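You operate a simulated robot arm through the tools that you are given. There is no shell and no other tool. Be economical: measure what you need, move in short steps, check, and stop when the job is done.

You run a simulated two-armed robot. Do the job below in one go: nothing can be reset, and whatever is moved stays where it is left.

Task
Put the black hose coil on the top of the side table away on the bottom shelf of the steel stand. Then take the orange nozzle from the top of the side table and leave it on the grey dish. Then take the purple nozzle from the nozzle tray and leave it on top of the clear hood on the top of the glazing bench. Keep to this order.
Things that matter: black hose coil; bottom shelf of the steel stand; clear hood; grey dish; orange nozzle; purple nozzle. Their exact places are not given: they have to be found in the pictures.

Only the result counts: the job must be done as asked and must still hold three seconds after the hand-in. Knocking over, shifting, dropping, spilling or breaking anything else fails it.

Robot
Two 6-joint arms with two-finger parallel grippers on one trunk, on a base that drives. Base frame: it is fixed to the floor where the robot stands at the start and does not move with it; the origin is under the middle of the robot, x ahead of it, y to its left, z up; the surface under the hand at the start is at about z = 0.9. Units: m, degrees, N and s.
The left shoulder is at the start at [0.06, 0.187, 1.197], the right one opposite. With the tool pointing down near the work surface each hand reaches from about 0.26 to 0.62 m from the robot's upright axis, wherever it stands, measured 20 degrees to its own side. Places, roughly: bottom shelf of the steel stand [0.9, -2, 0.2]; clear hood [3, -0.75, 1]; grey dish (10x10x3 cm) [2.6, -1.8, 0.4]. Payload 1.57 kg a hand.
The tool frame of a hand sits at the grasp point between the pads (the TCP): z along the fingers, y along the line on which they close. The tips reach 0.03 m beyond it. The gripper opens to 0.11 m. The fingers are 0.024 m wide and 0.012 m thick; the gripper's body (0.048 by 0.112 m) begins 0.078 m behind the TCP.
Orientation is that of the tool frame in the base frame, as a unit quaternion [x, y, z, w]. With the fingers straight down and closing along the base's y, the tool's x points along the base's -x, its y along +y and its z along -z.

Tools
- The arms move only by the tool move_arm. It takes "left_motion", "right_motion" or both (then of equal length, played together; a hand with none holds still); each is a list of rows, each an object of numbers (a shift or turn left out is 0, a gripper value left out holds the last): "x", "y", "z": the shift along the tool's x, y, z in m; "ax", "ay", "az": the turn, a rotation vector about the tool's x, y, z in rad; "gripper": the gripper command, from -1 (shut) to 1 (fully open), values between in proportion. In form: [{"x": .., "y": .., "z": .., "ax": .., "ay": .., "az": .., "gripper": ..}, ...]. A call has 1 to 12 rows; each row shifts and turns the commanded pose from where the row before left it, along the tool's axes as they then stand. Rows are played at 5 a second. More than 0.05 m and 8.6 degrees between two rows, or a gripper value outside its range, and nothing of the call is played. A pose out of reach is approached as far as the arm can. The call stops where the force on the tool passes 40 N (or 10 N more than at its start, if that is more) or the arm is blocked; 0.2 s more then pass. Each finger travels about 0.153 m/s and halts on what it meets, pressing with about 36 N; the grip force reading is that of the motor and also rises with nothing between the fingers. The clock runs only during rows and for 0.2 s after the last one: add rows that do not move to give the fingers time. The reply holds the time, the measured pose of the TCP, the force on the tool along the base axes, the opening and the grip force, in the units named above and with some noise, with the torque about the TCP (base axes, N m) and any sound that the robot's microphone picked up.
- Cameras (640 x 400 px; columns grow to the right, rows downward): "scene" is now at [0.0079, 0.0026, 1.7217]; the picture's right is [0.11, -0.99, 0.00], its down [-0.85, -0.10, -0.52] and it looks along [0.52, 0.06, -0.85] (base axes); focal length 248 px, centre (320, 200). "left" rides on the left gripper at [0.07, -0.016, -0.141] in its tool frame; the picture's right is [0.23, 0.97, 0.00], its down [-0.86, 0.20, -0.48] and it looks along [-0.47, 0.11, 0.88] (tool axes); focal length 222 px, centre (320, 200). "right" rides on the right gripper at [0.07, 0.016, -0.141] in its tool frame; the picture's right is [-0.23, 0.97, 0.00], its down [-0.86, -0.20, -0.48] and it looks along [-0.47, -0.11, 0.88] (tool axes); focal length 222 px, centre (320, 200).
- camera(camera): a new picture of that camera. No time passes.
- slide_trunk(by): slides the trunk up (or, below 0, down) by that many m; the arms and the scene camera ride with it, the base frame stays. It gives what a move gives, with no picture.
- base_move(legs): drives the robot by 1 to 6 legs, each [ahead, left, turn to the left] in m, m and degrees, along the robot's own axes; the way and the turn of a leg run together, so that a leg with both is an arc; at most 1.5 m and 180 degrees a leg. The arms and the cameras ride along, it lands a little off, and it stops where it bumps. It gives what a move gives.
- aim_head(pan, tilt): turns the head with the scene camera to pan (to the left, within 86 degrees either way) and tilt (down, from -29 to 69), counted from straight ahead of the robot. It gives what a move gives.
- locate(camera, pixels): for up to 12 pixels [column, row] of the newest picture of that camera ("zoom" is the newest enlarged one), the place [x, y, z] in the base frame of the surface seen there, good to about 0.003 m, but the place of the scene camera against the robot may be out by one fixed shift of up to 0.012 m in any direction. No time passes.
- close_up(camera, box): a new picture of the part [left, top, right, bottom] of that camera's present view, enlarged. No time passes.
- sign_off(): hands the job in; it is judged then, once.

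Keep the steps short. Do not move on a guess: measure, check each grasp and each placing, and mend mistakes. In all there are 110 turns and 92 pictures (those below and enlarged ones count). Leave the grippers open and the arms clear of the work at the hand-in unless told otherwise, and finish with a single line.

The tools are called after "Emit:" as a command line: name --argument value ..., lists and objects as JSON in quotes. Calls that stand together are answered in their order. move_arm: Moves the arms, as the interface text tells. Its arguments: {"type":"object","properties":{"left_motion":{"type":"array","items":{"type":"object","properties":{"x":{"type":"number"},"y":{"type":"number"},"z":{"type":"number"},"ax":{"type":"number"},"ay":{"type":"number"},"az":{"type":"number"},"gripper":{"type":"number"}}}},"right_motion":{"type":"array","items":{"type":"object","properties":{"x":{"type":"number"},"y":{"type":"number"},"z":{"type":"number"},"ax":{"type":"number"},"ay":{"type":"number"},"az":{"type":"number"},"gripper":{"type":"number"}}}}},"required":[]} The other tools are called the same way: slide_trunk (by) slides the trunk up or down; base_move (legs) drives the base; aim_head (pan, tilt) turns the head that bears the scene camera; camera (camera) takes a picture; locate (camera, pixels) gives the place of the surface under pixels of a picture; close_up (camera, box) takes an enlarged picture of a part of a camera's view; sign_off () hands the job in.

At the start:

```text
time_s: 0.0
left_eef_pos: [0.3683, 0.171, 1.2304]
left_orientation: [0.0, 1.0, 0.0, 0.0]
left_contact_force: [-1.0, -0.2, 0.6]
left_wrist_torque: [-0.03, 0.0, -0.02]
left_width: 0.1098
left_grip_force: 0.0
right_eef_pos: [0.4346, -0.1778, 1.1382]
right_orientation: [0.0, 1.0, 0.0, 0.0]
right_contact_force: [0.0, 0.0, 0.5]
right_wrist_torque: [0.02, 0.0, 0.01]
right_width: 0.11
right_grip_force: 0.0
trunk travel left (down, up): [-0.825, 0.165]
robot x, y, heading: [-0.0009, 0.0018, 0.1]
head pan, tilt: [6.5, 58.4]
```

scene: 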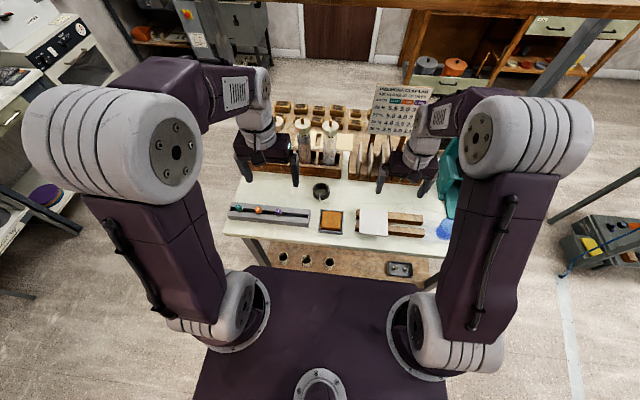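
right: 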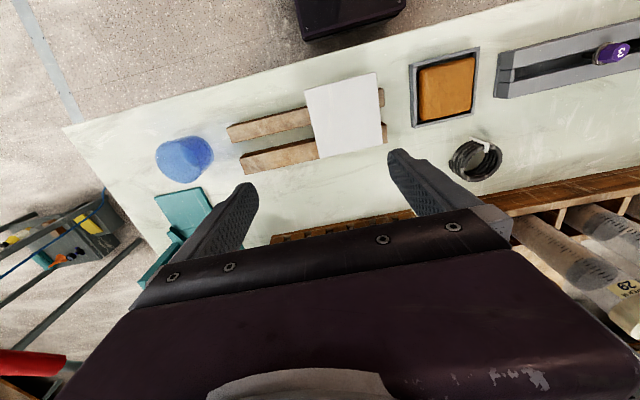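
left: 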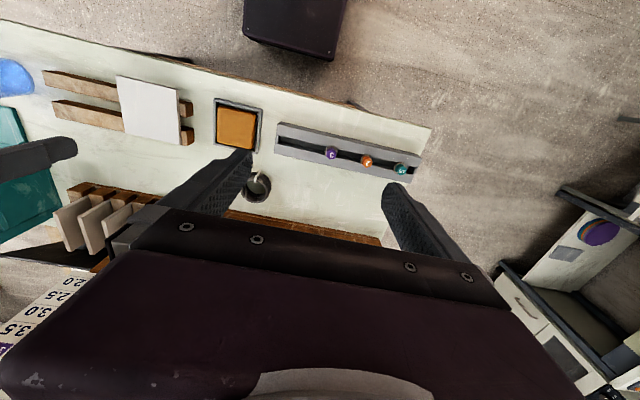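

I see a table ahead with a black coil at about (320,190), and a tray with coloured nozzles at (270,213). I take a close-up and look around.

Emit:
close_up --camera "scene" --box '[210, 70, 470, 290]'

Emit:
locate --camera "scene" --pixels '[[320, 190], [270, 213], [240, 208], [290, 213], [373, 222], [60, 50], [200, 40], [60, 195], [440, 230], [610, 235]]'

Emit:
aim_head --pan -40 --tilt 25

Emit:
camera --camera "scene"

```text
1.82 times, centred on (340, 180) of scene
```

zoom: 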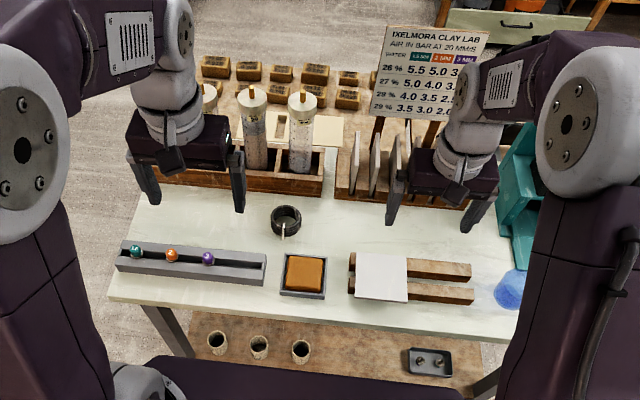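

```text
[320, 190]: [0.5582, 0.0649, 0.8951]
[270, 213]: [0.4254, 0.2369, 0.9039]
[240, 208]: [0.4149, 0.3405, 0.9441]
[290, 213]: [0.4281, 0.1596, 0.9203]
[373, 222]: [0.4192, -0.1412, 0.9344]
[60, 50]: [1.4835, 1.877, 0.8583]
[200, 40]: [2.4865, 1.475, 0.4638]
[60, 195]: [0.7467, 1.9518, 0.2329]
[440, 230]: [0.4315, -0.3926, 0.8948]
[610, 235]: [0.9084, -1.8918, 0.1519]
```

```text
time_s: 1.1
left_eef_pos: [0.3682, 0.171, 1.2311]
left_orientation: [0.0, 1.0, 0.001, 0.0]
left_contact_force: [0.7, 0.1, 0.4]
left_wrist_torque: [0.01, 0.01, 0.0]
left_width: 0.1101
left_grip_force: 0.0
right_eef_pos: [0.4331, -0.1785, 1.1378]
right_orientation: [-0.001, 1.0, 0.001, -0.001]
right_contact_force: [0.2, 0.0, 1.0]
right_wrist_torque: [0.02, -0.03, 0.0]
right_width: 0.1102
right_grip_force: 0.0
trunk travel left (down, up): [-0.825, 0.165]
robot x, y, heading: [-0.0014, -0.0029, -0.2]
head pan, tilt: [-40.0, 25.0]
```

```text
87 pictures are left
```

scene: 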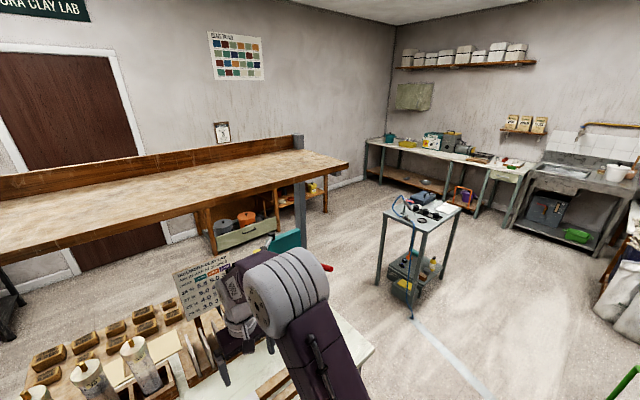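

The stand with dark legs is at (420,250). I look closer at it and the benches behind.

Emit:
close_up --camera "scene" --box '[350, 110, 560, 310]'

Emit:
locate --camera "scene" --pixels '[[425, 212], [405, 285], [330, 165], [150, 200], [240, 235], [430, 145], [465, 195], [490, 160], [380, 280], [412, 316], [445, 265], [580, 180]]'

Emit:
aim_head --pan -80 --tilt 30

Emit:
camera --camera "scene"

Emit:
aim_head --pan 40 --tilt 25

Emit:
camera --camera "scene"

```text
2.00 times, centred on (455, 210) of scene
```

zoom: 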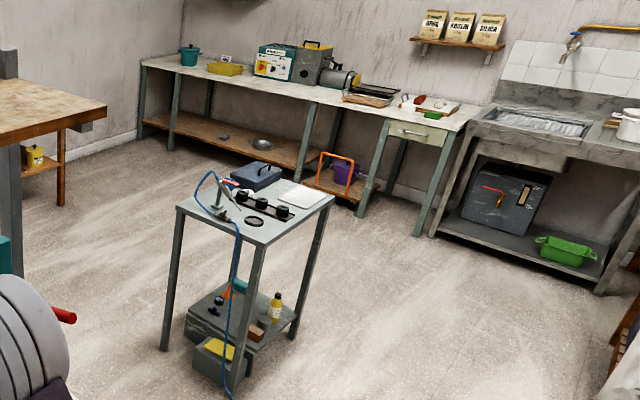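

```text
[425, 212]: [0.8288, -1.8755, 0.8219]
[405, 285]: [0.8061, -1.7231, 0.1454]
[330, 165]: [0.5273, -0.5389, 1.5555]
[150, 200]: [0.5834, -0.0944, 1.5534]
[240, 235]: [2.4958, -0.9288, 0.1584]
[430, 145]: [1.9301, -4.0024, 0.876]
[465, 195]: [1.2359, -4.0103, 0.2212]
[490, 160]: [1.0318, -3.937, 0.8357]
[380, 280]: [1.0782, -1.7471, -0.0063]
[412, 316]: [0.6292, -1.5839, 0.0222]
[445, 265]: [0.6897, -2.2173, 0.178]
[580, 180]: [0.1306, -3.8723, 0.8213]
```

```text
time_s: 2.2
left_eef_pos: [0.3685, 0.1712, 1.2313]
left_orientation: [0.001, 1.0, 0.0, 0.0]
left_contact_force: [-0.4, 0.3, 0.7]
left_wrist_torque: [0.0, 0.0, 0.01]
left_width: 0.11
left_grip_force: 0.0
right_eef_pos: [0.4334, -0.1769, 1.1382]
right_orientation: [0.0, 1.0, 0.0, 0.0]
right_contact_force: [-0.2, 0.4, -0.7]
right_wrist_torque: [0.0, -0.03, -0.01]
right_width: 0.1103
right_grip_force: 0.0
trunk travel left (down, up): [-0.825, 0.165]
robot x, y, heading: [-0.0017, -0.0012, 0.0]
head pan, tilt: [-80.0, 30.0]
```

```text
85 pictures are left
```

scene: 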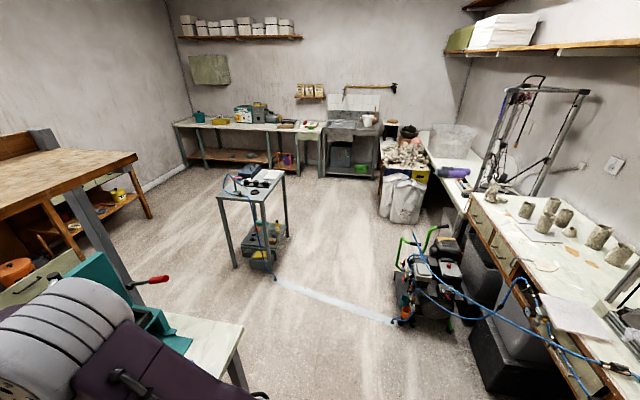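

```text
time_s: 4.2
left_eef_pos: [0.3678, 0.1708, 1.2313]
left_orientation: [-0.001, 1.0, 0.0, 0.0]
left_contact_force: [0.7, -0.1, -0.4]
left_wrist_torque: [-0.01, 0.01, -0.02]
left_width: 0.1101
left_grip_force: 0.0
right_eef_pos: [0.4331, -0.1762, 1.1378]
right_orientation: [0.0, 1.0, -0.001, 0.0]
right_contact_force: [0.5, -0.3, 0.5]
right_wrist_torque: [0.0, -0.02, 0.0]
right_width: 0.1102
right_grip_force: 0.0
trunk travel left (down, up): [-0.825, 0.165]
robot x, y, heading: [0.0001, 0.0004, -0.3]
head pan, tilt: [40.0, 25.0]
```

```text
84 pictures are left
```

scene: 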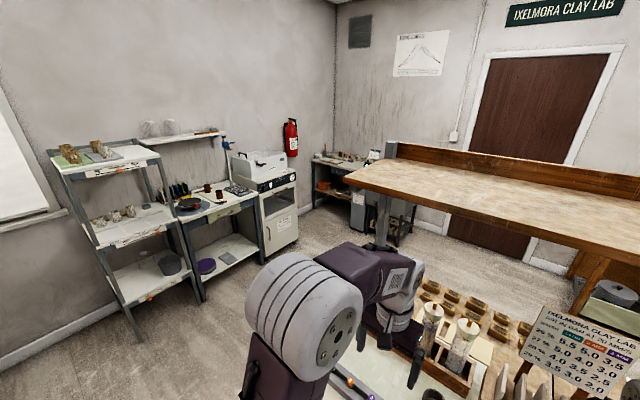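

Now I look to the far left and zoom into candidate side tables (e.g. (215,205)).

Emit:
close_up --camera "scene" --box '[30, 110, 310, 310]'

Emit:
close_up --camera "scene" --box '[290, 130, 450, 260]'

Emit:
aim_head --pan 86 --tilt 25

Emit:
camera --camera "scene"

```text
2.00 times, centred on (170, 210) of scene
```

zoom: 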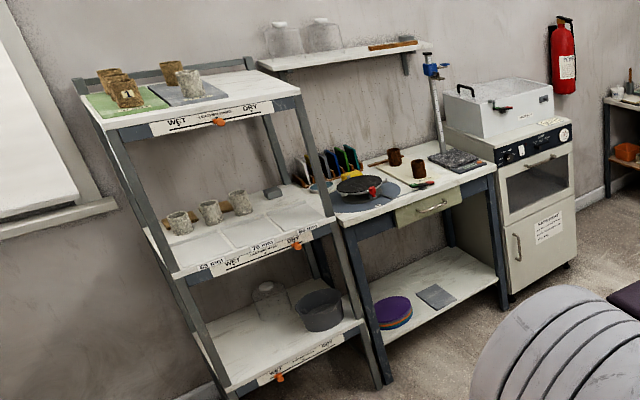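

```text
3.08 times, centred on (370, 195) of scene
```

zoom: 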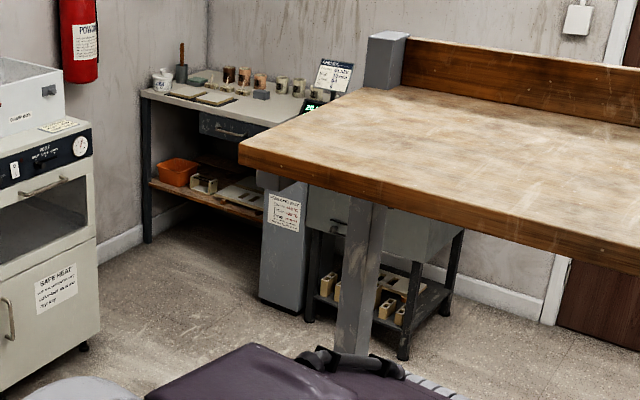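

```text
time_s: 5.3
left_eef_pos: [0.3687, 0.1718, 1.2311]
left_orientation: [-0.001, 1.0, 0.001, 0.0]
left_contact_force: [-0.1, 0.3, -0.3]
left_wrist_torque: [-0.02, 0.01, 0.03]
left_width: 0.1099
left_grip_force: 0.1
right_eef_pos: [0.432, -0.1779, 1.1384]
right_orientation: [0.0, 1.0, -0.001, 0.001]
right_contact_force: [-0.2, -0.1, 0.1]
right_wrist_torque: [0.01, 0.0, -0.02]
right_width: 0.1101
right_grip_force: 0.0
trunk travel left (down, up): [-0.825, 0.165]
robot x, y, heading: [0.0018, 0.0038, 0.0]
head pan, tilt: [85.9, 25.0]
```

```text
81 pictures are left
```

scene: 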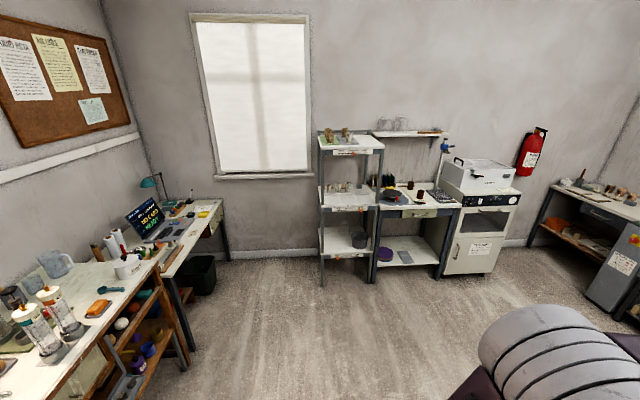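

Emit:
close_up --camera "scene" --box '[0, 180, 240, 400]'

Emit:
base_move --legs '[[-0.4, 0, 0], [0, 0, 90]]'

Emit:
camera --camera "scene"

```text
1.82 times, centred on (120, 290) of scene
```

zoom: 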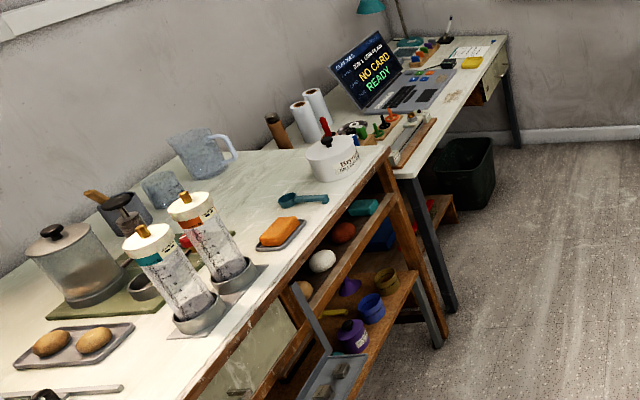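

```text
time_s: 11.6
left_eef_pos: [-0.5603, 0.3745, 1.2315]
left_orientation: [-0.694, 0.72, 0.0, 0.0]
left_contact_force: [-0.1, 0.3, -0.2]
left_wrist_torque: [-0.04, 0.0, 0.02]
left_width: 0.1098
left_grip_force: 0.1
right_eef_pos: [-0.2092, 0.427, 1.1378]
right_orientation: [-0.695, 0.719, 0.0, 0.0]
right_contact_force: [-0.1, 0.0, -0.3]
right_wrist_torque: [-0.01, -0.01, 0.0]
right_width: 0.1098
right_grip_force: 0.1
trunk travel left (down, up): [-0.825, 0.165]
robot x, y, heading: [-0.3994, -0.0033, 87.9]
head pan, tilt: [85.9, 25.0]
```

```text
79 pictures are left
```

scene: 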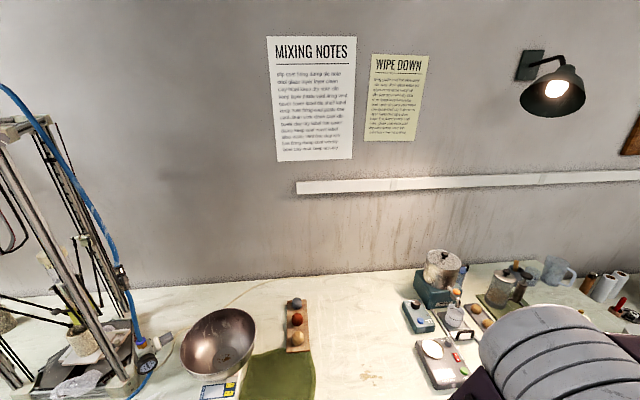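

Behind are mixing benches with no coil. Now I look back toward the front table from here (pan −86).

Emit:
aim_head --pan -86 --tilt 30

Emit:
camera --camera "scene"

Emit:
close_up --camera "scene" --box '[180, 130, 480, 350]'

```text
time_s: 14.2
left_eef_pos: [-0.5593, 0.3742, 1.2327]
left_orientation: [-0.694, 0.72, 0.0, 0.001]
left_contact_force: [-0.2, -0.4, -0.7]
left_wrist_torque: [-0.01, 0.0, -0.03]
left_width: 0.1103
left_grip_force: 0.0
right_eef_pos: [-0.2086, 0.4279, 1.1384]
right_orientation: [-0.695, 0.719, 0.0, 0.0]
right_contact_force: [-0.3, -0.3, -0.2]
right_wrist_torque: [0.0, 0.0, -0.01]
right_width: 0.1102
right_grip_force: 0.0
trunk travel left (down, up): [-0.825, 0.165]
robot x, y, heading: [-0.4055, -0.0017, 88.1]
head pan, tilt: [-85.9, 30.0]
```

```text
78 pictures are left
```

scene: 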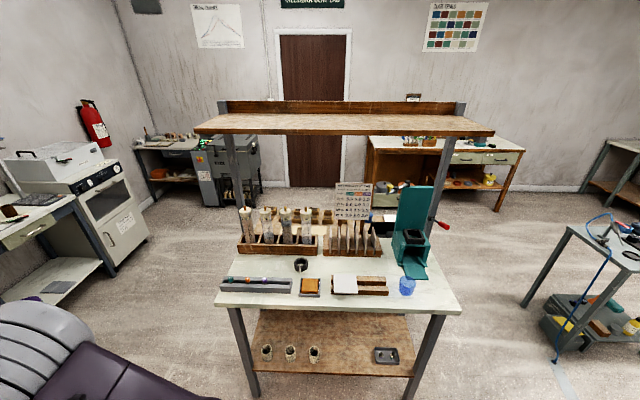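

```text
1.82 times, centred on (330, 240) of scene
```

zoom: 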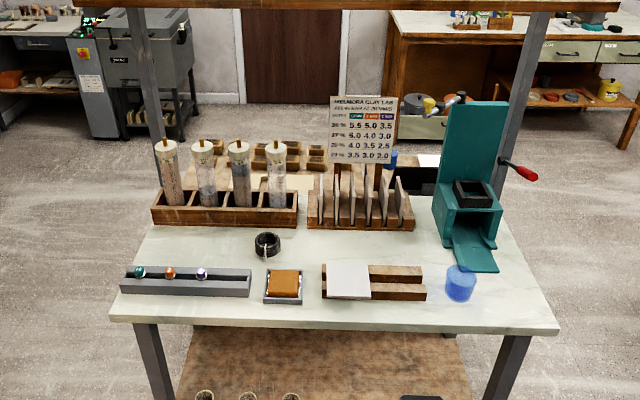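

Emit:
close_up --camera "scene" --box '[360, 90, 540, 210]'

Emit:
close_up --camera "scene" --box '[500, 190, 640, 380]'

Emit:
locate --camera "scene" --pixels '[[480, 183], [435, 140], [400, 150], [375, 290], [300, 265], [590, 230], [230, 306], [460, 310], [240, 110], [380, 128], [288, 280]]'

```text
3.33 times, centred on (450, 150) of scene
```

zoom: 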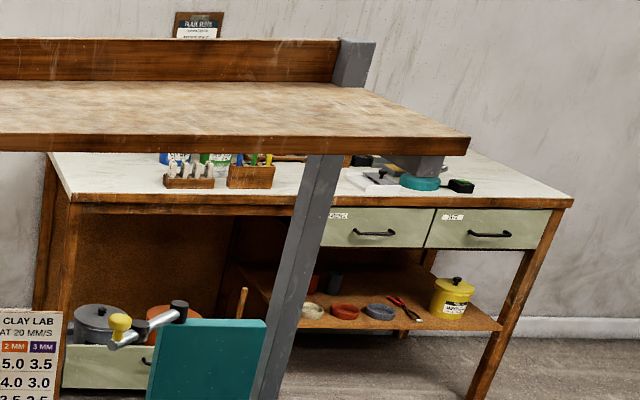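

```text
2.11 times, centred on (570, 285) of scene
```

zoom: 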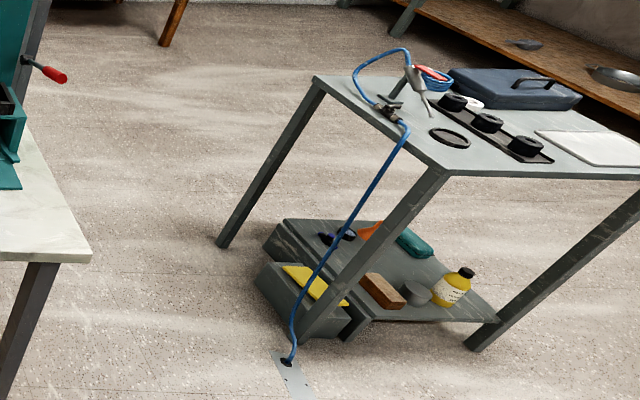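

```text
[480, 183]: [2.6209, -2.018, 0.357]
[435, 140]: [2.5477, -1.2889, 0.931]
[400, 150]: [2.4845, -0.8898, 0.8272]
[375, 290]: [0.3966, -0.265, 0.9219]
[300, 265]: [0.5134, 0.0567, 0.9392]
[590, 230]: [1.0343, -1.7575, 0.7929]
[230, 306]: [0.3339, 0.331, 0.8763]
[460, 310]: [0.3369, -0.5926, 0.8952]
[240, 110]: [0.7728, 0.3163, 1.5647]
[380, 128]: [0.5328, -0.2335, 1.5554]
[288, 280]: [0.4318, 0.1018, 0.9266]
```

Emit:
close_up --camera "scene" --box '[210, 250, 320, 310]'

Emit:
close_up --camera "scene" --box '[340, 330, 430, 380]'

```text
5.82 times, centred on (265, 280) of scene
```

zoom: 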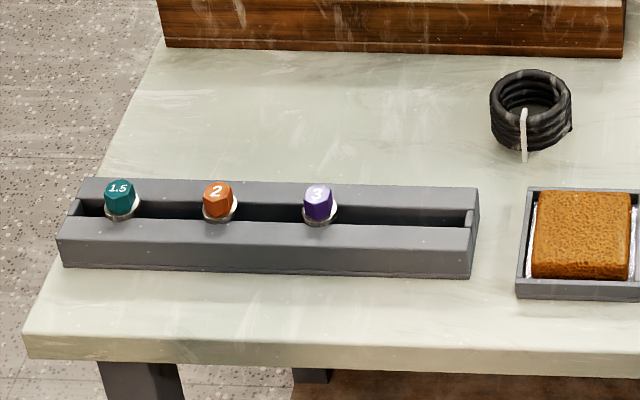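

```text
7.11 times, centred on (385, 355) of scene
```

zoom: 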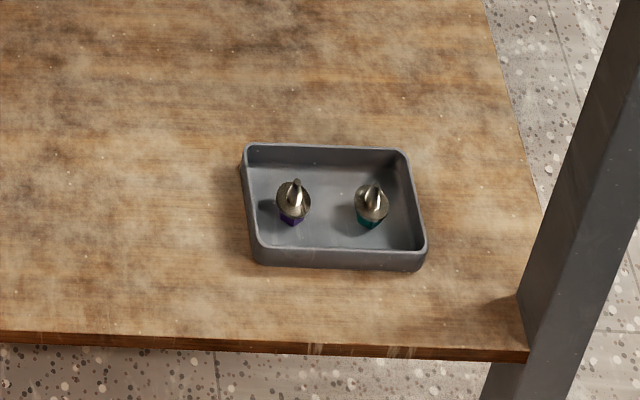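

The side table is this one: coil on top at (300,265), orange nozzle "2" in the rail on top, and the nozzle tray (purple + teal) on its lower shelf at (385,355). I go back to face the table for the coil.

Emit:
base_move --legs '[[0, 0, -88], [0.4, -0.05, 0]]'

Emit:
aim_head --pan 0 --tilt 50

Emit:
close_up --camera "scene" --box '[240, 120, 400, 260]'

Emit:
camera --camera "left"

```text
time_s: 20.4
left_eef_pos: [0.3644, 0.1412, 1.2307]
left_orientation: [-0.012, 1.0, 0.001, 0.001]
left_contact_force: [0.3, -0.4, -0.6]
left_wrist_torque: [0.01, 0.01, 0.01]
left_width: 0.11
left_grip_force: 0.1
right_eef_pos: [0.4386, -0.2065, 1.1384]
right_orientation: [-0.014, 1.0, 0.0, 0.001]
right_contact_force: [0.8, -0.8, 0.1]
right_wrist_torque: [0.03, -0.02, -0.03]
right_width: 0.11
right_grip_force: 0.1
trunk travel left (down, up): [-0.825, 0.165]
robot x, y, heading: [0.0013, -0.0412, 1.6]
head pan, tilt: [-85.9, 30.0]
```

```text
time_s: 22.0
left_eef_pos: [0.365, 0.1414, 1.2312]
left_orientation: [-0.013, 1.0, 0.0, 0.0]
left_contact_force: [0.6, -0.1, -0.5]
left_wrist_torque: [-0.03, 0.0, -0.03]
left_width: 0.1097
left_grip_force: 0.0
right_eef_pos: [0.4397, -0.2057, 1.1376]
right_orientation: [-0.012, 1.0, 0.0, 0.001]
right_contact_force: [0.1, -0.5, 0.1]
right_wrist_torque: [0.02, 0.02, 0.0]
right_width: 0.1101
right_grip_force: 0.1
trunk travel left (down, up): [-0.825, 0.165]
robot x, y, heading: [0.0044, -0.0391, 1.5]
head pan, tilt: [0.0, 50.0]
```

```text
2.86 times, centred on (320, 190) of scene
```

zoom: 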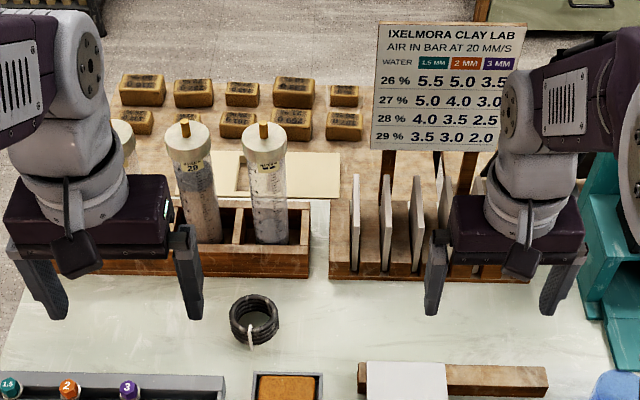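

```text
71 pictures are left
```

left: 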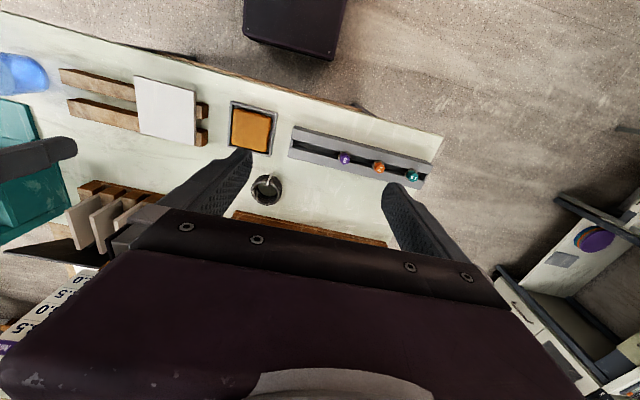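

Emit:
locate --camera "left" --pixels '[[252, 189], [281, 190], [266, 203], [266, 189], [300, 190], [265, 176], [345, 158], [378, 166]]'

Emit:
locate --camera "zoom" --pixels '[[233, 308], [276, 308], [254, 296], [255, 345], [68, 385], [128, 385], [255, 338], [235, 335], [255, 318]]'

```text
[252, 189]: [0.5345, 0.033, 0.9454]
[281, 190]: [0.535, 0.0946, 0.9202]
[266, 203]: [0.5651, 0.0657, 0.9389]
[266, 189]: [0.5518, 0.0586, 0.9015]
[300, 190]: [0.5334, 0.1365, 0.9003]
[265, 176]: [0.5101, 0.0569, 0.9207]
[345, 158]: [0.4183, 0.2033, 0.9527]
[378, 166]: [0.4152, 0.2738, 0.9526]
```

```text
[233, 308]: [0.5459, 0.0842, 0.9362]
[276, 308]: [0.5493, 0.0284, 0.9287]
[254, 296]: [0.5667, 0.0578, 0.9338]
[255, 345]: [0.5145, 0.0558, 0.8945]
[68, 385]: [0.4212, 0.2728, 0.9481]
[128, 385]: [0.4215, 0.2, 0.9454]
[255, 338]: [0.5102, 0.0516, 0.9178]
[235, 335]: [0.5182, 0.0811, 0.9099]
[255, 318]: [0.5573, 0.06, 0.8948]
```

Emit:
locate --camera "zoom" --pixels '[[262, 155], [265, 200], [240, 262], [300, 250], [190, 140], [355, 240], [385, 230], [340, 262], [345, 60], [490, 130], [610, 200]]'

```text
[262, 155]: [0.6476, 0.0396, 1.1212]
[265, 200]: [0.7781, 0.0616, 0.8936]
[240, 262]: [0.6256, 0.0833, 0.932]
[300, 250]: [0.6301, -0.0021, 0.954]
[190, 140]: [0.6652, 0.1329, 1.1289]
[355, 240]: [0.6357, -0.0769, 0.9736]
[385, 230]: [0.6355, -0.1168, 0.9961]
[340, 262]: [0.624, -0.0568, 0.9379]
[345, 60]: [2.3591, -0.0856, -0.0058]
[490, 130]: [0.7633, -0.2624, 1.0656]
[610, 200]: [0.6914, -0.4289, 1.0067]
```

Coil centre is about (0.538, 0.060), top 0.945; tubes behind start at x≈0.648. I move the left hand above it.

Emit:
move_arm --left_motion '[{"x": -0.0428, "y": -0.0214, "gripper": 1}, {"x": -0.0428, "y": -0.0214}, {"x": -0.0428, "y": -0.0214}, {"x": -0.0428, "y": -0.0214}, {"z": 0.046}, {"z": 0.046}, {"z": 0.046}, {"z": 0.046}, {"z": 0.046}, {}]'

Emit:
camera --camera "left"

Emit:
locate --camera "left" --pixels '[[320, 100], [300, 110], [340, 110]]'

```text
time_s: 24.2
left_eef_pos: [0.5408, 0.0607, 0.9981]
left_orientation: [-0.013, 1.0, 0.0, 0.0]
left_contact_force: [0.8, 0.3, -0.9]
left_wrist_torque: [0.01, 0.01, 0.01]
left_width: 0.11
left_grip_force: 0.1
right_eef_pos: [0.4398, -0.2069, 1.1386]
right_orientation: [-0.014, 1.0, 0.0, 0.0]
right_contact_force: [-0.8, 0.1, -0.3]
right_wrist_torque: [-0.03, 0.01, -0.01]
right_width: 0.1099
right_grip_force: 0.0
trunk travel left (down, up): [-0.825, 0.165]
robot x, y, heading: [0.001, -0.039, 1.3]
head pan, tilt: [0.0, 50.0]
```

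```text
70 pictures are left
```

left: 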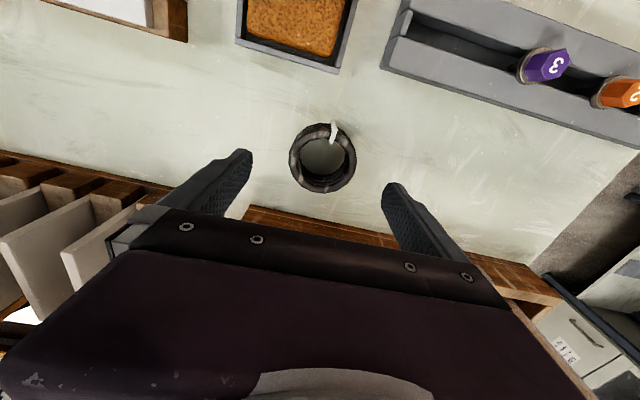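

```text
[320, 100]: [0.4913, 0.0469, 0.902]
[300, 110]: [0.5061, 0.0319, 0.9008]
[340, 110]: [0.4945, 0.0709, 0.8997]
```

Aligned. I lower to z≈0.935 and close.

Emit:
move_arm --left_motion '[{"z": 0.032}, {"z": 0.031}, {}, {"gripper": -1}, {}, {}, {}, {}]'

Emit:
camera --camera "left"

```text
time_s: 26.0
left_eef_pos: [0.5402, 0.0625, 0.9364]
left_orientation: [-0.013, 1.0, 0.0, 0.0]
left_contact_force: [0.1, 0.9, 1.0]
left_wrist_torque: [-0.02, -0.05, 0.01]
left_width: 0.0655
left_grip_force: 35.8
right_eef_pos: [0.4399, -0.2061, 1.1375]
right_orientation: [-0.014, 1.0, 0.001, 0.0]
right_contact_force: [-0.2, -0.2, 0.2]
right_wrist_torque: [0.0, 0.02, 0.0]
right_width: 0.1098
right_grip_force: 0.0
trunk travel left (down, up): [-0.825, 0.165]
robot x, y, heading: [0.0026, -0.0413, 1.6]
head pan, tilt: [0.0, 50.0]
```

```text
69 pictures are left
```

left: 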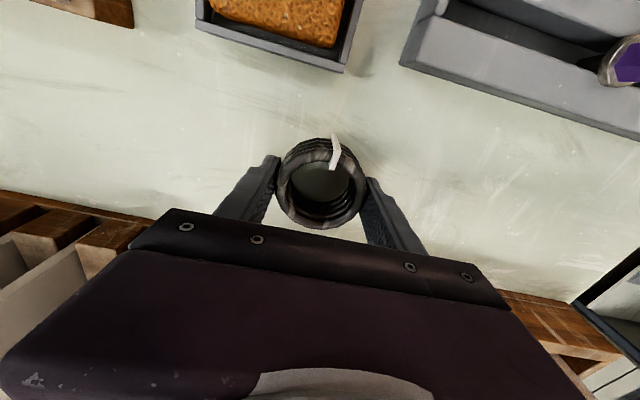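

Coil held (width 0.0655). I lift it, pull the hand back, and drive toward the stand.

Emit:
move_arm --left_motion '[{"z": -0.045}, {"z": -0.05}, {"z": -0.05}, {"z": -0.05}, {"z": -0.05}, {"z": -0.05}, {"x": 0.045}, {"x": 0.045}, {"x": 0.045}, {"x": 0.045, "y": 0.04}, {"y": 0.04}, {}]'

Emit:
base_move --legs '[[-0.4, 0, 0], [0, 0, -91.5], [0.75, 0, 0], [0, 0.9, 0]]'

Emit:
aim_head --pan 15 --tilt 40

Emit:
camera --camera "scene"

```text
refused: row 10 steps farther than a row can; nothing moved
```

```text
time_s: 27.2
left_eef_pos: [0.4745, 0.0584, 0.941]
left_orientation: [-0.017, 1.0, -0.006, 0.024]
left_contact_force: [23.7, 0.7, -7.6]
left_wrist_torque: [0.27, -0.58, 0.71]
left_width: 0.058
left_grip_force: 35.7
right_eef_pos: [0.3604, -0.2098, 1.136]
right_orientation: [-0.014, 1.0, 0.0, 0.0]
right_contact_force: [-1.1, 0.2, 0.2]
right_wrist_torque: [0.0, -0.04, -0.01]
right_width: 0.1098
right_grip_force: 0.0
trunk travel left (down, up): [-0.825, 0.165]
robot x, y, heading: [-0.0797, -0.0459, 1.5]
head pan, tilt: [0.0, 50.0]
stopped in leg 1: the force on the tool passed its limit at 82 N (the readings are from after the stop); the commanded pose is now the measured one
```

```text
time_s: 28.0
left_eef_pos: [0.4744, 0.0576, 0.9404]
left_orientation: [-0.016, 1.0, -0.005, 0.021]
left_contact_force: [23.5, 0.5, 9.5]
left_wrist_torque: [-0.29, -0.38, 0.73]
left_width: 0.0582
left_grip_force: 36.1
right_eef_pos: [0.3615, -0.2093, 1.1365]
right_orientation: [-0.014, 1.0, 0.0, -0.001]
right_contact_force: [-0.2, 0.0, -0.4]
right_wrist_torque: [0.03, -0.02, -0.04]
right_width: 0.1103
right_grip_force: 0.0
trunk travel left (down, up): [-0.825, 0.165]
robot x, y, heading: [-0.0776, -0.0407, 1.3]
head pan, tilt: [15.0, 40.0]
```

```text
68 pictures are left
```

scene: 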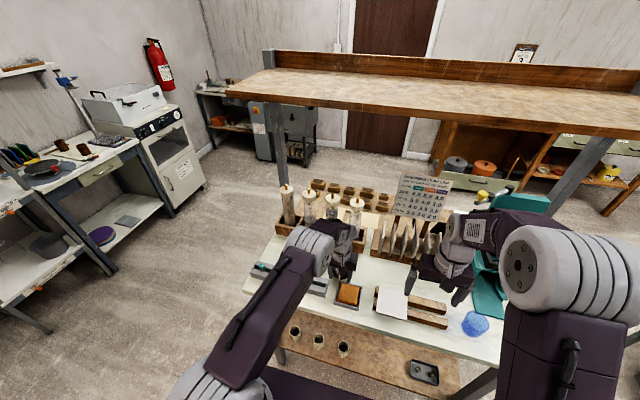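

My batched drive ran although the lift was refused; the coil was dragged against the sponge dish. I check the dish before anything moves.

Emit:
camera --camera "left"

Emit:
close_up --camera "scene" --box '[230, 180, 450, 340]'

```text
67 pictures are left
```

left: 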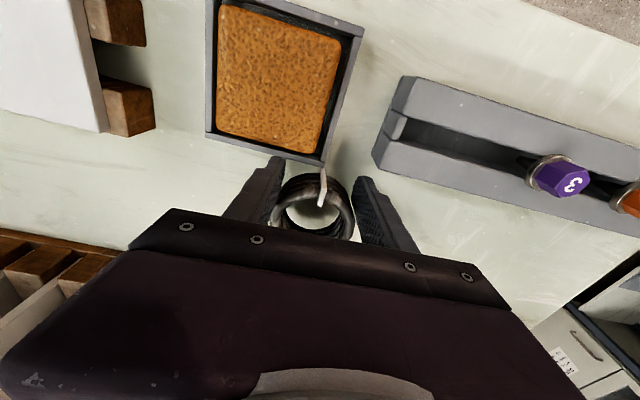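

```text
2.50 times, centred on (340, 260) of scene
```

zoom: 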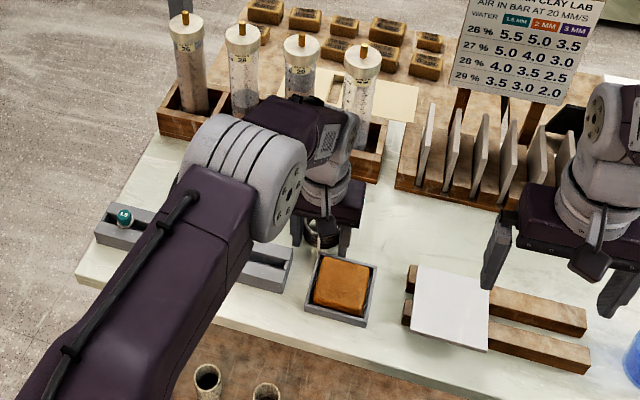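

Emit:
locate --camera "left" --pixels '[[321, 160], [208, 130], [265, 147], [358, 38], [322, 166], [325, 180], [290, 190], [385, 160], [400, 90]]'

Emit:
close_up --camera "left" --box '[190, 80, 440, 260]'

```text
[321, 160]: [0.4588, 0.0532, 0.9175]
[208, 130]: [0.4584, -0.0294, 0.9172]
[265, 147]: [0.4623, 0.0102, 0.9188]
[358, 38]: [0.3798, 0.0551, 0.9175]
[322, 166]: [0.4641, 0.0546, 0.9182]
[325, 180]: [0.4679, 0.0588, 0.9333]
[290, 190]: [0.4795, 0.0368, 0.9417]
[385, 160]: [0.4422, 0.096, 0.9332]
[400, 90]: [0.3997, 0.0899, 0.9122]
```

```text
2.22 times, centred on (315, 170) of left
```

zoom: 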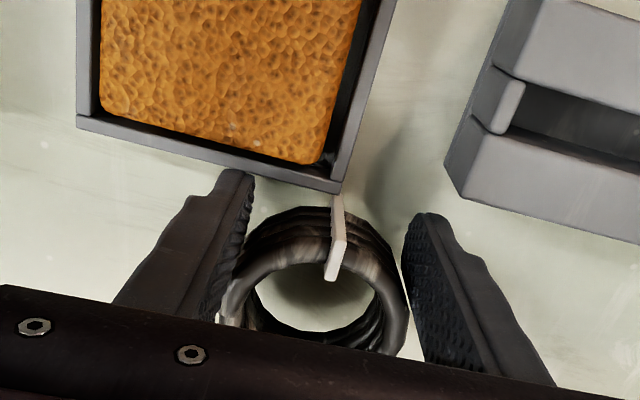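

The dish's corners (0.459–0.464, 0.053 / −0.029) match the ones I derived from the picture before the drag, so it did not move. I push the coil clear of it, release and re-centre.

Emit:
move_arm --left_motion '[{"x": -0.02}, {"x": -0.02}, {}, {"gripper": 1}, {}, {}]'

Emit:
camera --camera "left"

```text
time_s: 29.4
left_eef_pos: [0.5061, 0.0595, 0.94]
left_orientation: [-0.016, 1.0, -0.004, 0.018]
left_contact_force: [0.6, 1.0, -0.4]
left_wrist_torque: [0.01, -0.02, 0.01]
left_width: 0.1098
left_grip_force: 0.0
left hand out of reach, approached as far as the arm can: row 2
right_eef_pos: [0.3582, -0.209, 1.1373]
right_orientation: [-0.014, 1.0, 0.0, 0.0]
right_contact_force: [-0.1, -0.1, 0.5]
right_wrist_torque: [0.01, 0.03, -0.03]
right_width: 0.11
right_grip_force: 0.1
trunk travel left (down, up): [-0.825, 0.165]
robot x, y, heading: [-0.0816, -0.042, 1.7]
head pan, tilt: [15.0, 40.0]
```

```text
64 pictures are left
```

left: 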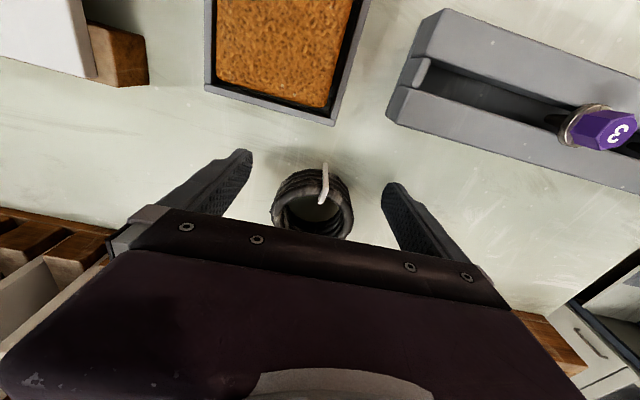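

Emit:
locate --camera "left" --pixels '[[277, 200], [350, 200], [312, 176], [290, 180], [334, 120], [206, 88], [300, 200]]'

Emit:
move_arm --left_motion '[{"z": -0.04}, {"z": -0.04}, {}]'

```text
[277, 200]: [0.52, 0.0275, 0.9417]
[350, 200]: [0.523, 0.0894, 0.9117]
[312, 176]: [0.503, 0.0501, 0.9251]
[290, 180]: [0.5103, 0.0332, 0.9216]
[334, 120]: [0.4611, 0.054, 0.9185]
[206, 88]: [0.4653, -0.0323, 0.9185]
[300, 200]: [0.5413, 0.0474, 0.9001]
```

```text
time_s: 30.2
left_eef_pos: [0.5046, 0.0632, 1.0215]
left_orientation: [-0.016, 1.0, -0.003, 0.017]
left_contact_force: [1.4, 0.2, 1.2]
left_wrist_torque: [0.05, 0.02, 0.0]
left_width: 0.1102
left_grip_force: 0.0
right_eef_pos: [0.359, -0.2073, 1.1372]
right_orientation: [-0.014, 1.0, 0.0, 0.0]
right_contact_force: [0.7, -0.3, -0.7]
right_wrist_torque: [-0.01, 0.03, 0.0]
right_width: 0.1101
right_grip_force: 0.0
trunk travel left (down, up): [-0.825, 0.165]
robot x, y, heading: [-0.0794, -0.0418, 1.8]
head pan, tilt: [15.0, 40.0]
```

Coil is intact, centre ≈ (0.533, 0.058). I draw the hand back a bit, fix its small tilt, and drive ahead 8 cm.

Emit:
move_arm --left_motion '[{"x": 0.035, "ay": 0.034}, {"x": 0.035}, {}]'

Emit:
base_move --legs '[[0.08, 0, 0]]'

Emit:
camera --camera "left"

```text
time_s: 31.0
left_eef_pos: [0.4324, 0.0601, 1.0206]
left_orientation: [-0.015, 1.0, -0.003, 0.001]
left_contact_force: [0.6, -0.1, -0.6]
left_wrist_torque: [0.01, 0.05, -0.03]
left_width: 0.1101
left_grip_force: 0.0
right_eef_pos: [0.3607, -0.2078, 1.1371]
right_orientation: [-0.014, 1.0, 0.0, 0.001]
right_contact_force: [0.3, 0.0, 0.5]
right_wrist_torque: [0.01, 0.02, 0.0]
right_width: 0.1099
right_grip_force: 0.0
trunk travel left (down, up): [-0.825, 0.165]
robot x, y, heading: [-0.077, -0.0453, 1.6]
head pan, tilt: [15.0, 40.0]
```

```text
time_s: 32.0
left_eef_pos: [0.5036, 0.0632, 1.0252]
left_orientation: [-0.017, 1.0, -0.004, 0.003]
left_contact_force: [0.1, -0.5, -0.2]
left_wrist_torque: [0.01, -0.04, -0.04]
left_width: 0.1101
left_grip_force: 0.0
right_eef_pos: [0.4324, -0.2049, 1.1409]
right_orientation: [-0.015, 1.0, 0.0, 0.003]
right_contact_force: [0.6, -0.2, 0.1]
right_wrist_torque: [-0.02, -0.05, 0.01]
right_width: 0.1099
right_grip_force: 0.0
trunk travel left (down, up): [-0.825, 0.165]
robot x, y, heading: [-0.0016, -0.0454, 1.6]
head pan, tilt: [15.0, 40.0]
```

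```text
63 pictures are left
```

left: 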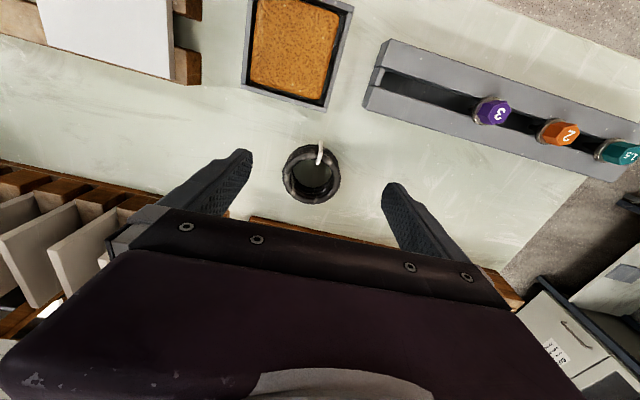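

Emit:
locate --camera "left" --pixels '[[287, 178], [337, 178], [303, 150], [312, 199], [325, 107], [242, 84], [570, 132], [490, 110]]'

```text
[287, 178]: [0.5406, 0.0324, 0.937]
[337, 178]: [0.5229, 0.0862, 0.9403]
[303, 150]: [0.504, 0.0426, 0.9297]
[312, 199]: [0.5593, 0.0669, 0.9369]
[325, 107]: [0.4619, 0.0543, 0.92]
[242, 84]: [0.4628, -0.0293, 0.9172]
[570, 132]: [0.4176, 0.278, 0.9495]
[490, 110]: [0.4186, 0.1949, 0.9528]
```

Coil centre ≈ (0.531, 0.060). Regrasp.

Emit:
move_arm --left_motion '[{"x": -0.028, "y": -0.004}, {"z": 0.045}, {"z": 0.044}, {}, {"gripper": -1}, {}, {}, {}, {}]'

```text
time_s: 34.0
left_eef_pos: [0.5386, 0.0597, 0.9319]
left_orientation: [-0.017, 1.0, -0.004, 0.002]
left_contact_force: [1.5, 0.7, 5.8]
left_wrist_torque: [0.2, -0.02, -0.02]
left_width: 0.0654
left_grip_force: 36.2
right_eef_pos: [0.4361, -0.2048, 1.1383]
right_orientation: [-0.015, 1.0, 0.0, 0.0]
right_contact_force: [0.0, 0.7, -0.2]
right_wrist_torque: [-0.01, 0.0, 0.01]
right_width: 0.1101
right_grip_force: 0.1
trunk travel left (down, up): [-0.825, 0.165]
robot x, y, heading: [-0.0024, -0.0366, 1.5]
head pan, tilt: [15.0, 40.0]
```

Gripped at 0.0654. Lift, then retract (within step limits).

Emit:
move_arm --left_motion '[{"z": -0.04}, {"z": -0.045}, {"z": -0.045}, {"z": -0.045}, {"z": -0.045}, {"z": -0.04}, {"z": -0.035}, {"x": 0.045}, {"x": 0.045}, {"x": 0.045}, {"x": 0.04, "y": 0.02}, {"y": 0.04}]'

Emit:
camera --camera "left"

```text
time_s: 36.6
left_eef_pos: [0.3593, 0.1157, 1.2269]
left_orientation: [-0.017, 1.0, -0.005, 0.0]
left_contact_force: [0.1, 0.4, -0.3]
left_wrist_torque: [-0.02, -0.01, 0.0]
left_width: 0.0652
left_grip_force: 36.3
right_eef_pos: [0.436, -0.2049, 1.1376]
right_orientation: [-0.015, 1.0, -0.001, 0.0]
right_contact_force: [0.1, 0.6, 1.1]
right_wrist_torque: [0.03, 0.0, 0.01]
right_width: 0.1098
right_grip_force: 0.1
trunk travel left (down, up): [-0.825, 0.165]
robot x, y, heading: [-0.0007, -0.0384, 2.0]
head pan, tilt: [15.0, 40.0]
```

```text
62 pictures are left
```

left: 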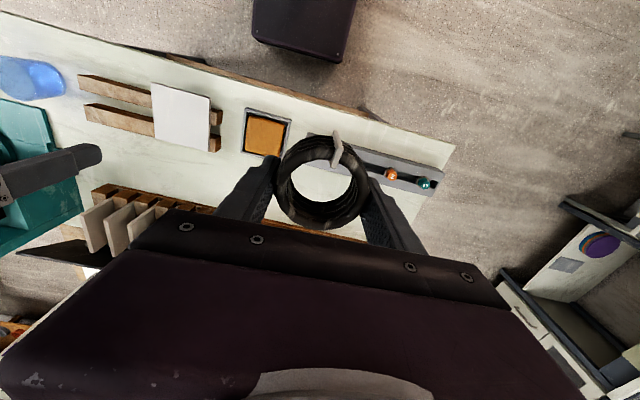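

Coil held. Drive toward the stand, arms clear of the table.

Emit:
base_move --legs '[[-0.4, 0, 0], [0, 0, -92], [0.95, 0, 0], [0, 0.7, 0]]'

Emit:
aim_head --pan 30 --tilt 45

Emit:
camera --camera "scene"

```text
time_s: 50.9
left_eef_pos: [0.4466, -1.3577, 1.2265]
left_orientation: [0.705, 0.709, -0.004, -0.002]
left_contact_force: [-0.1, 0.5, 0.2]
left_wrist_torque: [-0.02, 0.02, 0.05]
left_width: 0.0652
left_grip_force: 36.0
right_eef_pos: [0.1259, -1.4248, 1.1378]
right_orientation: [0.707, 0.707, 0.0, 0.0]
right_contact_force: [-0.6, 0.4, 0.7]
right_wrist_torque: [0.01, 0.03, -0.01]
right_width: 0.1099
right_grip_force: 0.1
trunk travel left (down, up): [-0.825, 0.165]
robot x, y, heading: [0.3062, -0.9899, -89.8]
head pan, tilt: [15.0, 40.0]
```

```text
time_s: 51.7
left_eef_pos: [0.448, -1.3571, 1.2272]
left_orientation: [0.705, 0.709, -0.004, -0.003]
left_contact_force: [0.2, 0.9, -0.4]
left_wrist_torque: [0.01, 0.01, 0.04]
left_width: 0.0653
left_grip_force: 36.0
right_eef_pos: [0.1275, -1.425, 1.1388]
right_orientation: [0.707, 0.707, 0.0, 0.0]
right_contact_force: [-1.6, 0.3, -0.3]
right_wrist_torque: [0.0, 0.03, -0.02]
right_width: 0.1099
right_grip_force: 0.1
trunk travel left (down, up): [-0.825, 0.165]
robot x, y, heading: [0.3011, -0.9929, -89.5]
head pan, tilt: [30.0, 45.0]
```

```text
61 pictures are left
```

scene: 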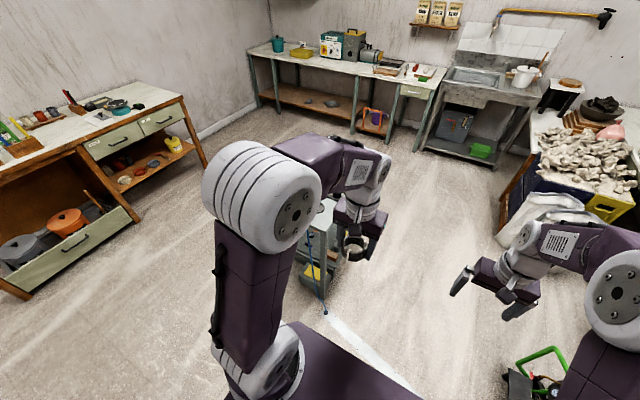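

Emit:
slide_trunk --by -0.6

Emit:
aim_head --pan 38 --tilt 35

Emit:
camera --camera "scene"

```text
refused: -0.6 is not a number from -0.4 to 0.4
```

```text
time_s: 52.4
left_eef_pos: [0.4473, -1.3578, 1.2272]
left_orientation: [0.705, 0.709, -0.004, -0.002]
left_contact_force: [0.3, 0.1, -0.6]
left_wrist_torque: [-0.01, -0.01, -0.02]
left_width: 0.0652
left_grip_force: 35.9
right_eef_pos: [0.1266, -1.4247, 1.1385]
right_orientation: [0.707, 0.707, 0.0, 0.0]
right_contact_force: [-0.3, -0.5, -0.9]
right_wrist_torque: [0.03, -0.02, -0.03]
right_width: 0.1101
right_grip_force: 0.0
trunk travel left (down, up): [-0.825, 0.165]
robot x, y, heading: [0.3028, -0.9907, -90.1]
head pan, tilt: [38.0, 35.0]
```

```text
60 pictures are left
```

scene: 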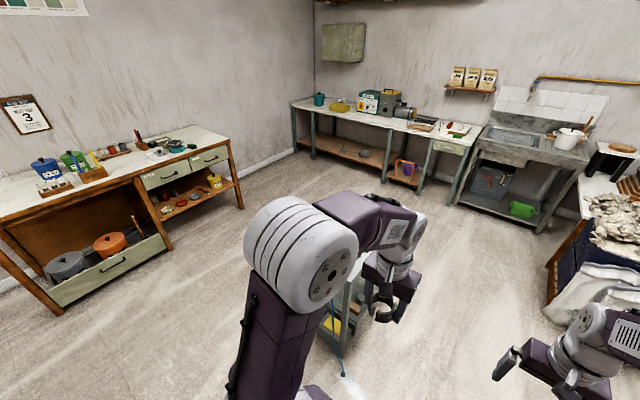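

Emit:
base_move --legs '[[0.03, 0.5, 0]]'

Emit:
slide_trunk --by -0.3

Emit:
aim_head --pan 0 --tilt 42

Emit:
camera --camera "scene"

```text
time_s: 55.4
left_eef_pos: [0.9488, -1.3842, 1.2265]
left_orientation: [0.704, 0.711, -0.003, -0.001]
left_contact_force: [0.2, -0.5, -1.0]
left_wrist_torque: [0.02, 0.04, 0.01]
left_width: 0.0653
left_grip_force: 36.0
right_eef_pos: [0.6286, -1.4552, 1.1387]
right_orientation: [0.705, 0.709, 0.0, 0.0]
right_contact_force: [0.9, -0.8, -0.2]
right_wrist_torque: [-0.03, -0.03, 0.0]
right_width: 0.11
right_grip_force: 0.0
trunk travel left (down, up): [-0.825, 0.165]
robot x, y, heading: [0.8036, -1.0206, -89.5]
head pan, tilt: [38.0, 35.0]
```

```text
time_s: 58.4
left_eef_pos: [0.9504, -1.3847, 0.9266]
left_orientation: [0.703, 0.711, -0.004, -0.002]
left_contact_force: [0.0, 0.6, -0.4]
left_wrist_torque: [0.02, -0.04, 0.03]
left_width: 0.0652
left_grip_force: 35.6
right_eef_pos: [0.6283, -1.4552, 0.8378]
right_orientation: [0.705, 0.709, -0.001, 0.0]
right_contact_force: [-0.5, 0.3, -0.2]
right_wrist_torque: [0.0, -0.01, -0.02]
right_width: 0.1102
right_grip_force: 0.1
trunk travel left (down, up): [-0.525, 0.465]
robot x, y, heading: [0.8016, -1.0177, -89.7]
head pan, tilt: [38.0, 35.0]
```

```text
time_s: 59.4
left_eef_pos: [0.9504, -1.3856, 0.9267]
left_orientation: [0.703, 0.711, -0.004, -0.004]
left_contact_force: [-0.1, -0.4, -0.6]
left_wrist_torque: [-0.02, 0.03, -0.02]
left_width: 0.0654
left_grip_force: 36.1
right_eef_pos: [0.628, -1.4549, 0.8378]
right_orientation: [0.705, 0.71, 0.0, 0.0]
right_contact_force: [0.3, 0.0, -0.5]
right_wrist_torque: [-0.03, -0.04, 0.03]
right_width: 0.1101
right_grip_force: 0.0
trunk travel left (down, up): [-0.525, 0.465]
robot x, y, heading: [0.8057, -1.015, -89.7]
head pan, tilt: [0.0, 42.0]
```

```text
59 pictures are left
```

scene: 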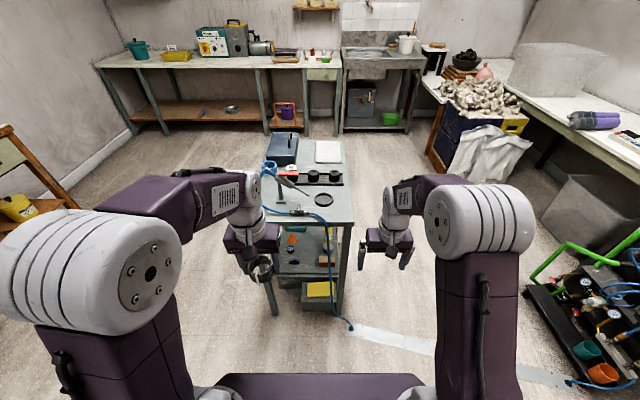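

Emit:
close_up --camera "scene" --box '[225, 120, 385, 340]'

Emit:
locate --camera "scene" --pixels '[[352, 223], [270, 223], [267, 135], [342, 140], [274, 310], [347, 325], [320, 250], [300, 262], [315, 290], [330, 300], [292, 240], [330, 240]]'

```text
1.82 times, centred on (305, 230) of scene
```

zoom: 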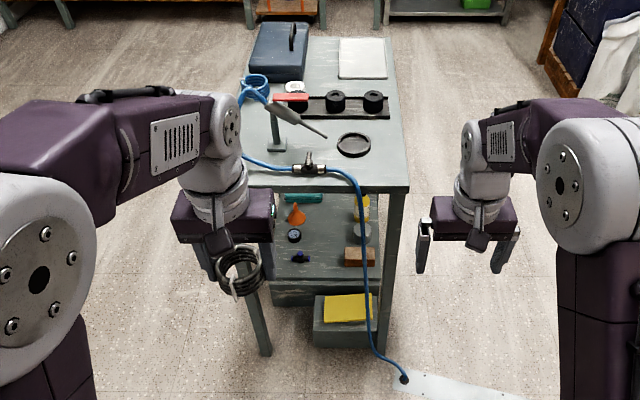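

```text
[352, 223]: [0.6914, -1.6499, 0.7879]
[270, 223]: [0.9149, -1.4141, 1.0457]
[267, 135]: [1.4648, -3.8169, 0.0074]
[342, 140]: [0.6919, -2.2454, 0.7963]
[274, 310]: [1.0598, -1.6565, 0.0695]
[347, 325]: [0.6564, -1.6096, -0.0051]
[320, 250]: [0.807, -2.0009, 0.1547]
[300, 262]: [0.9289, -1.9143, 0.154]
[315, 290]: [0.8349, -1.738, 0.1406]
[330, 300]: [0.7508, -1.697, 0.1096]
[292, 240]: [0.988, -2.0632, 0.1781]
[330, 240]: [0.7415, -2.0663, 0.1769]
```

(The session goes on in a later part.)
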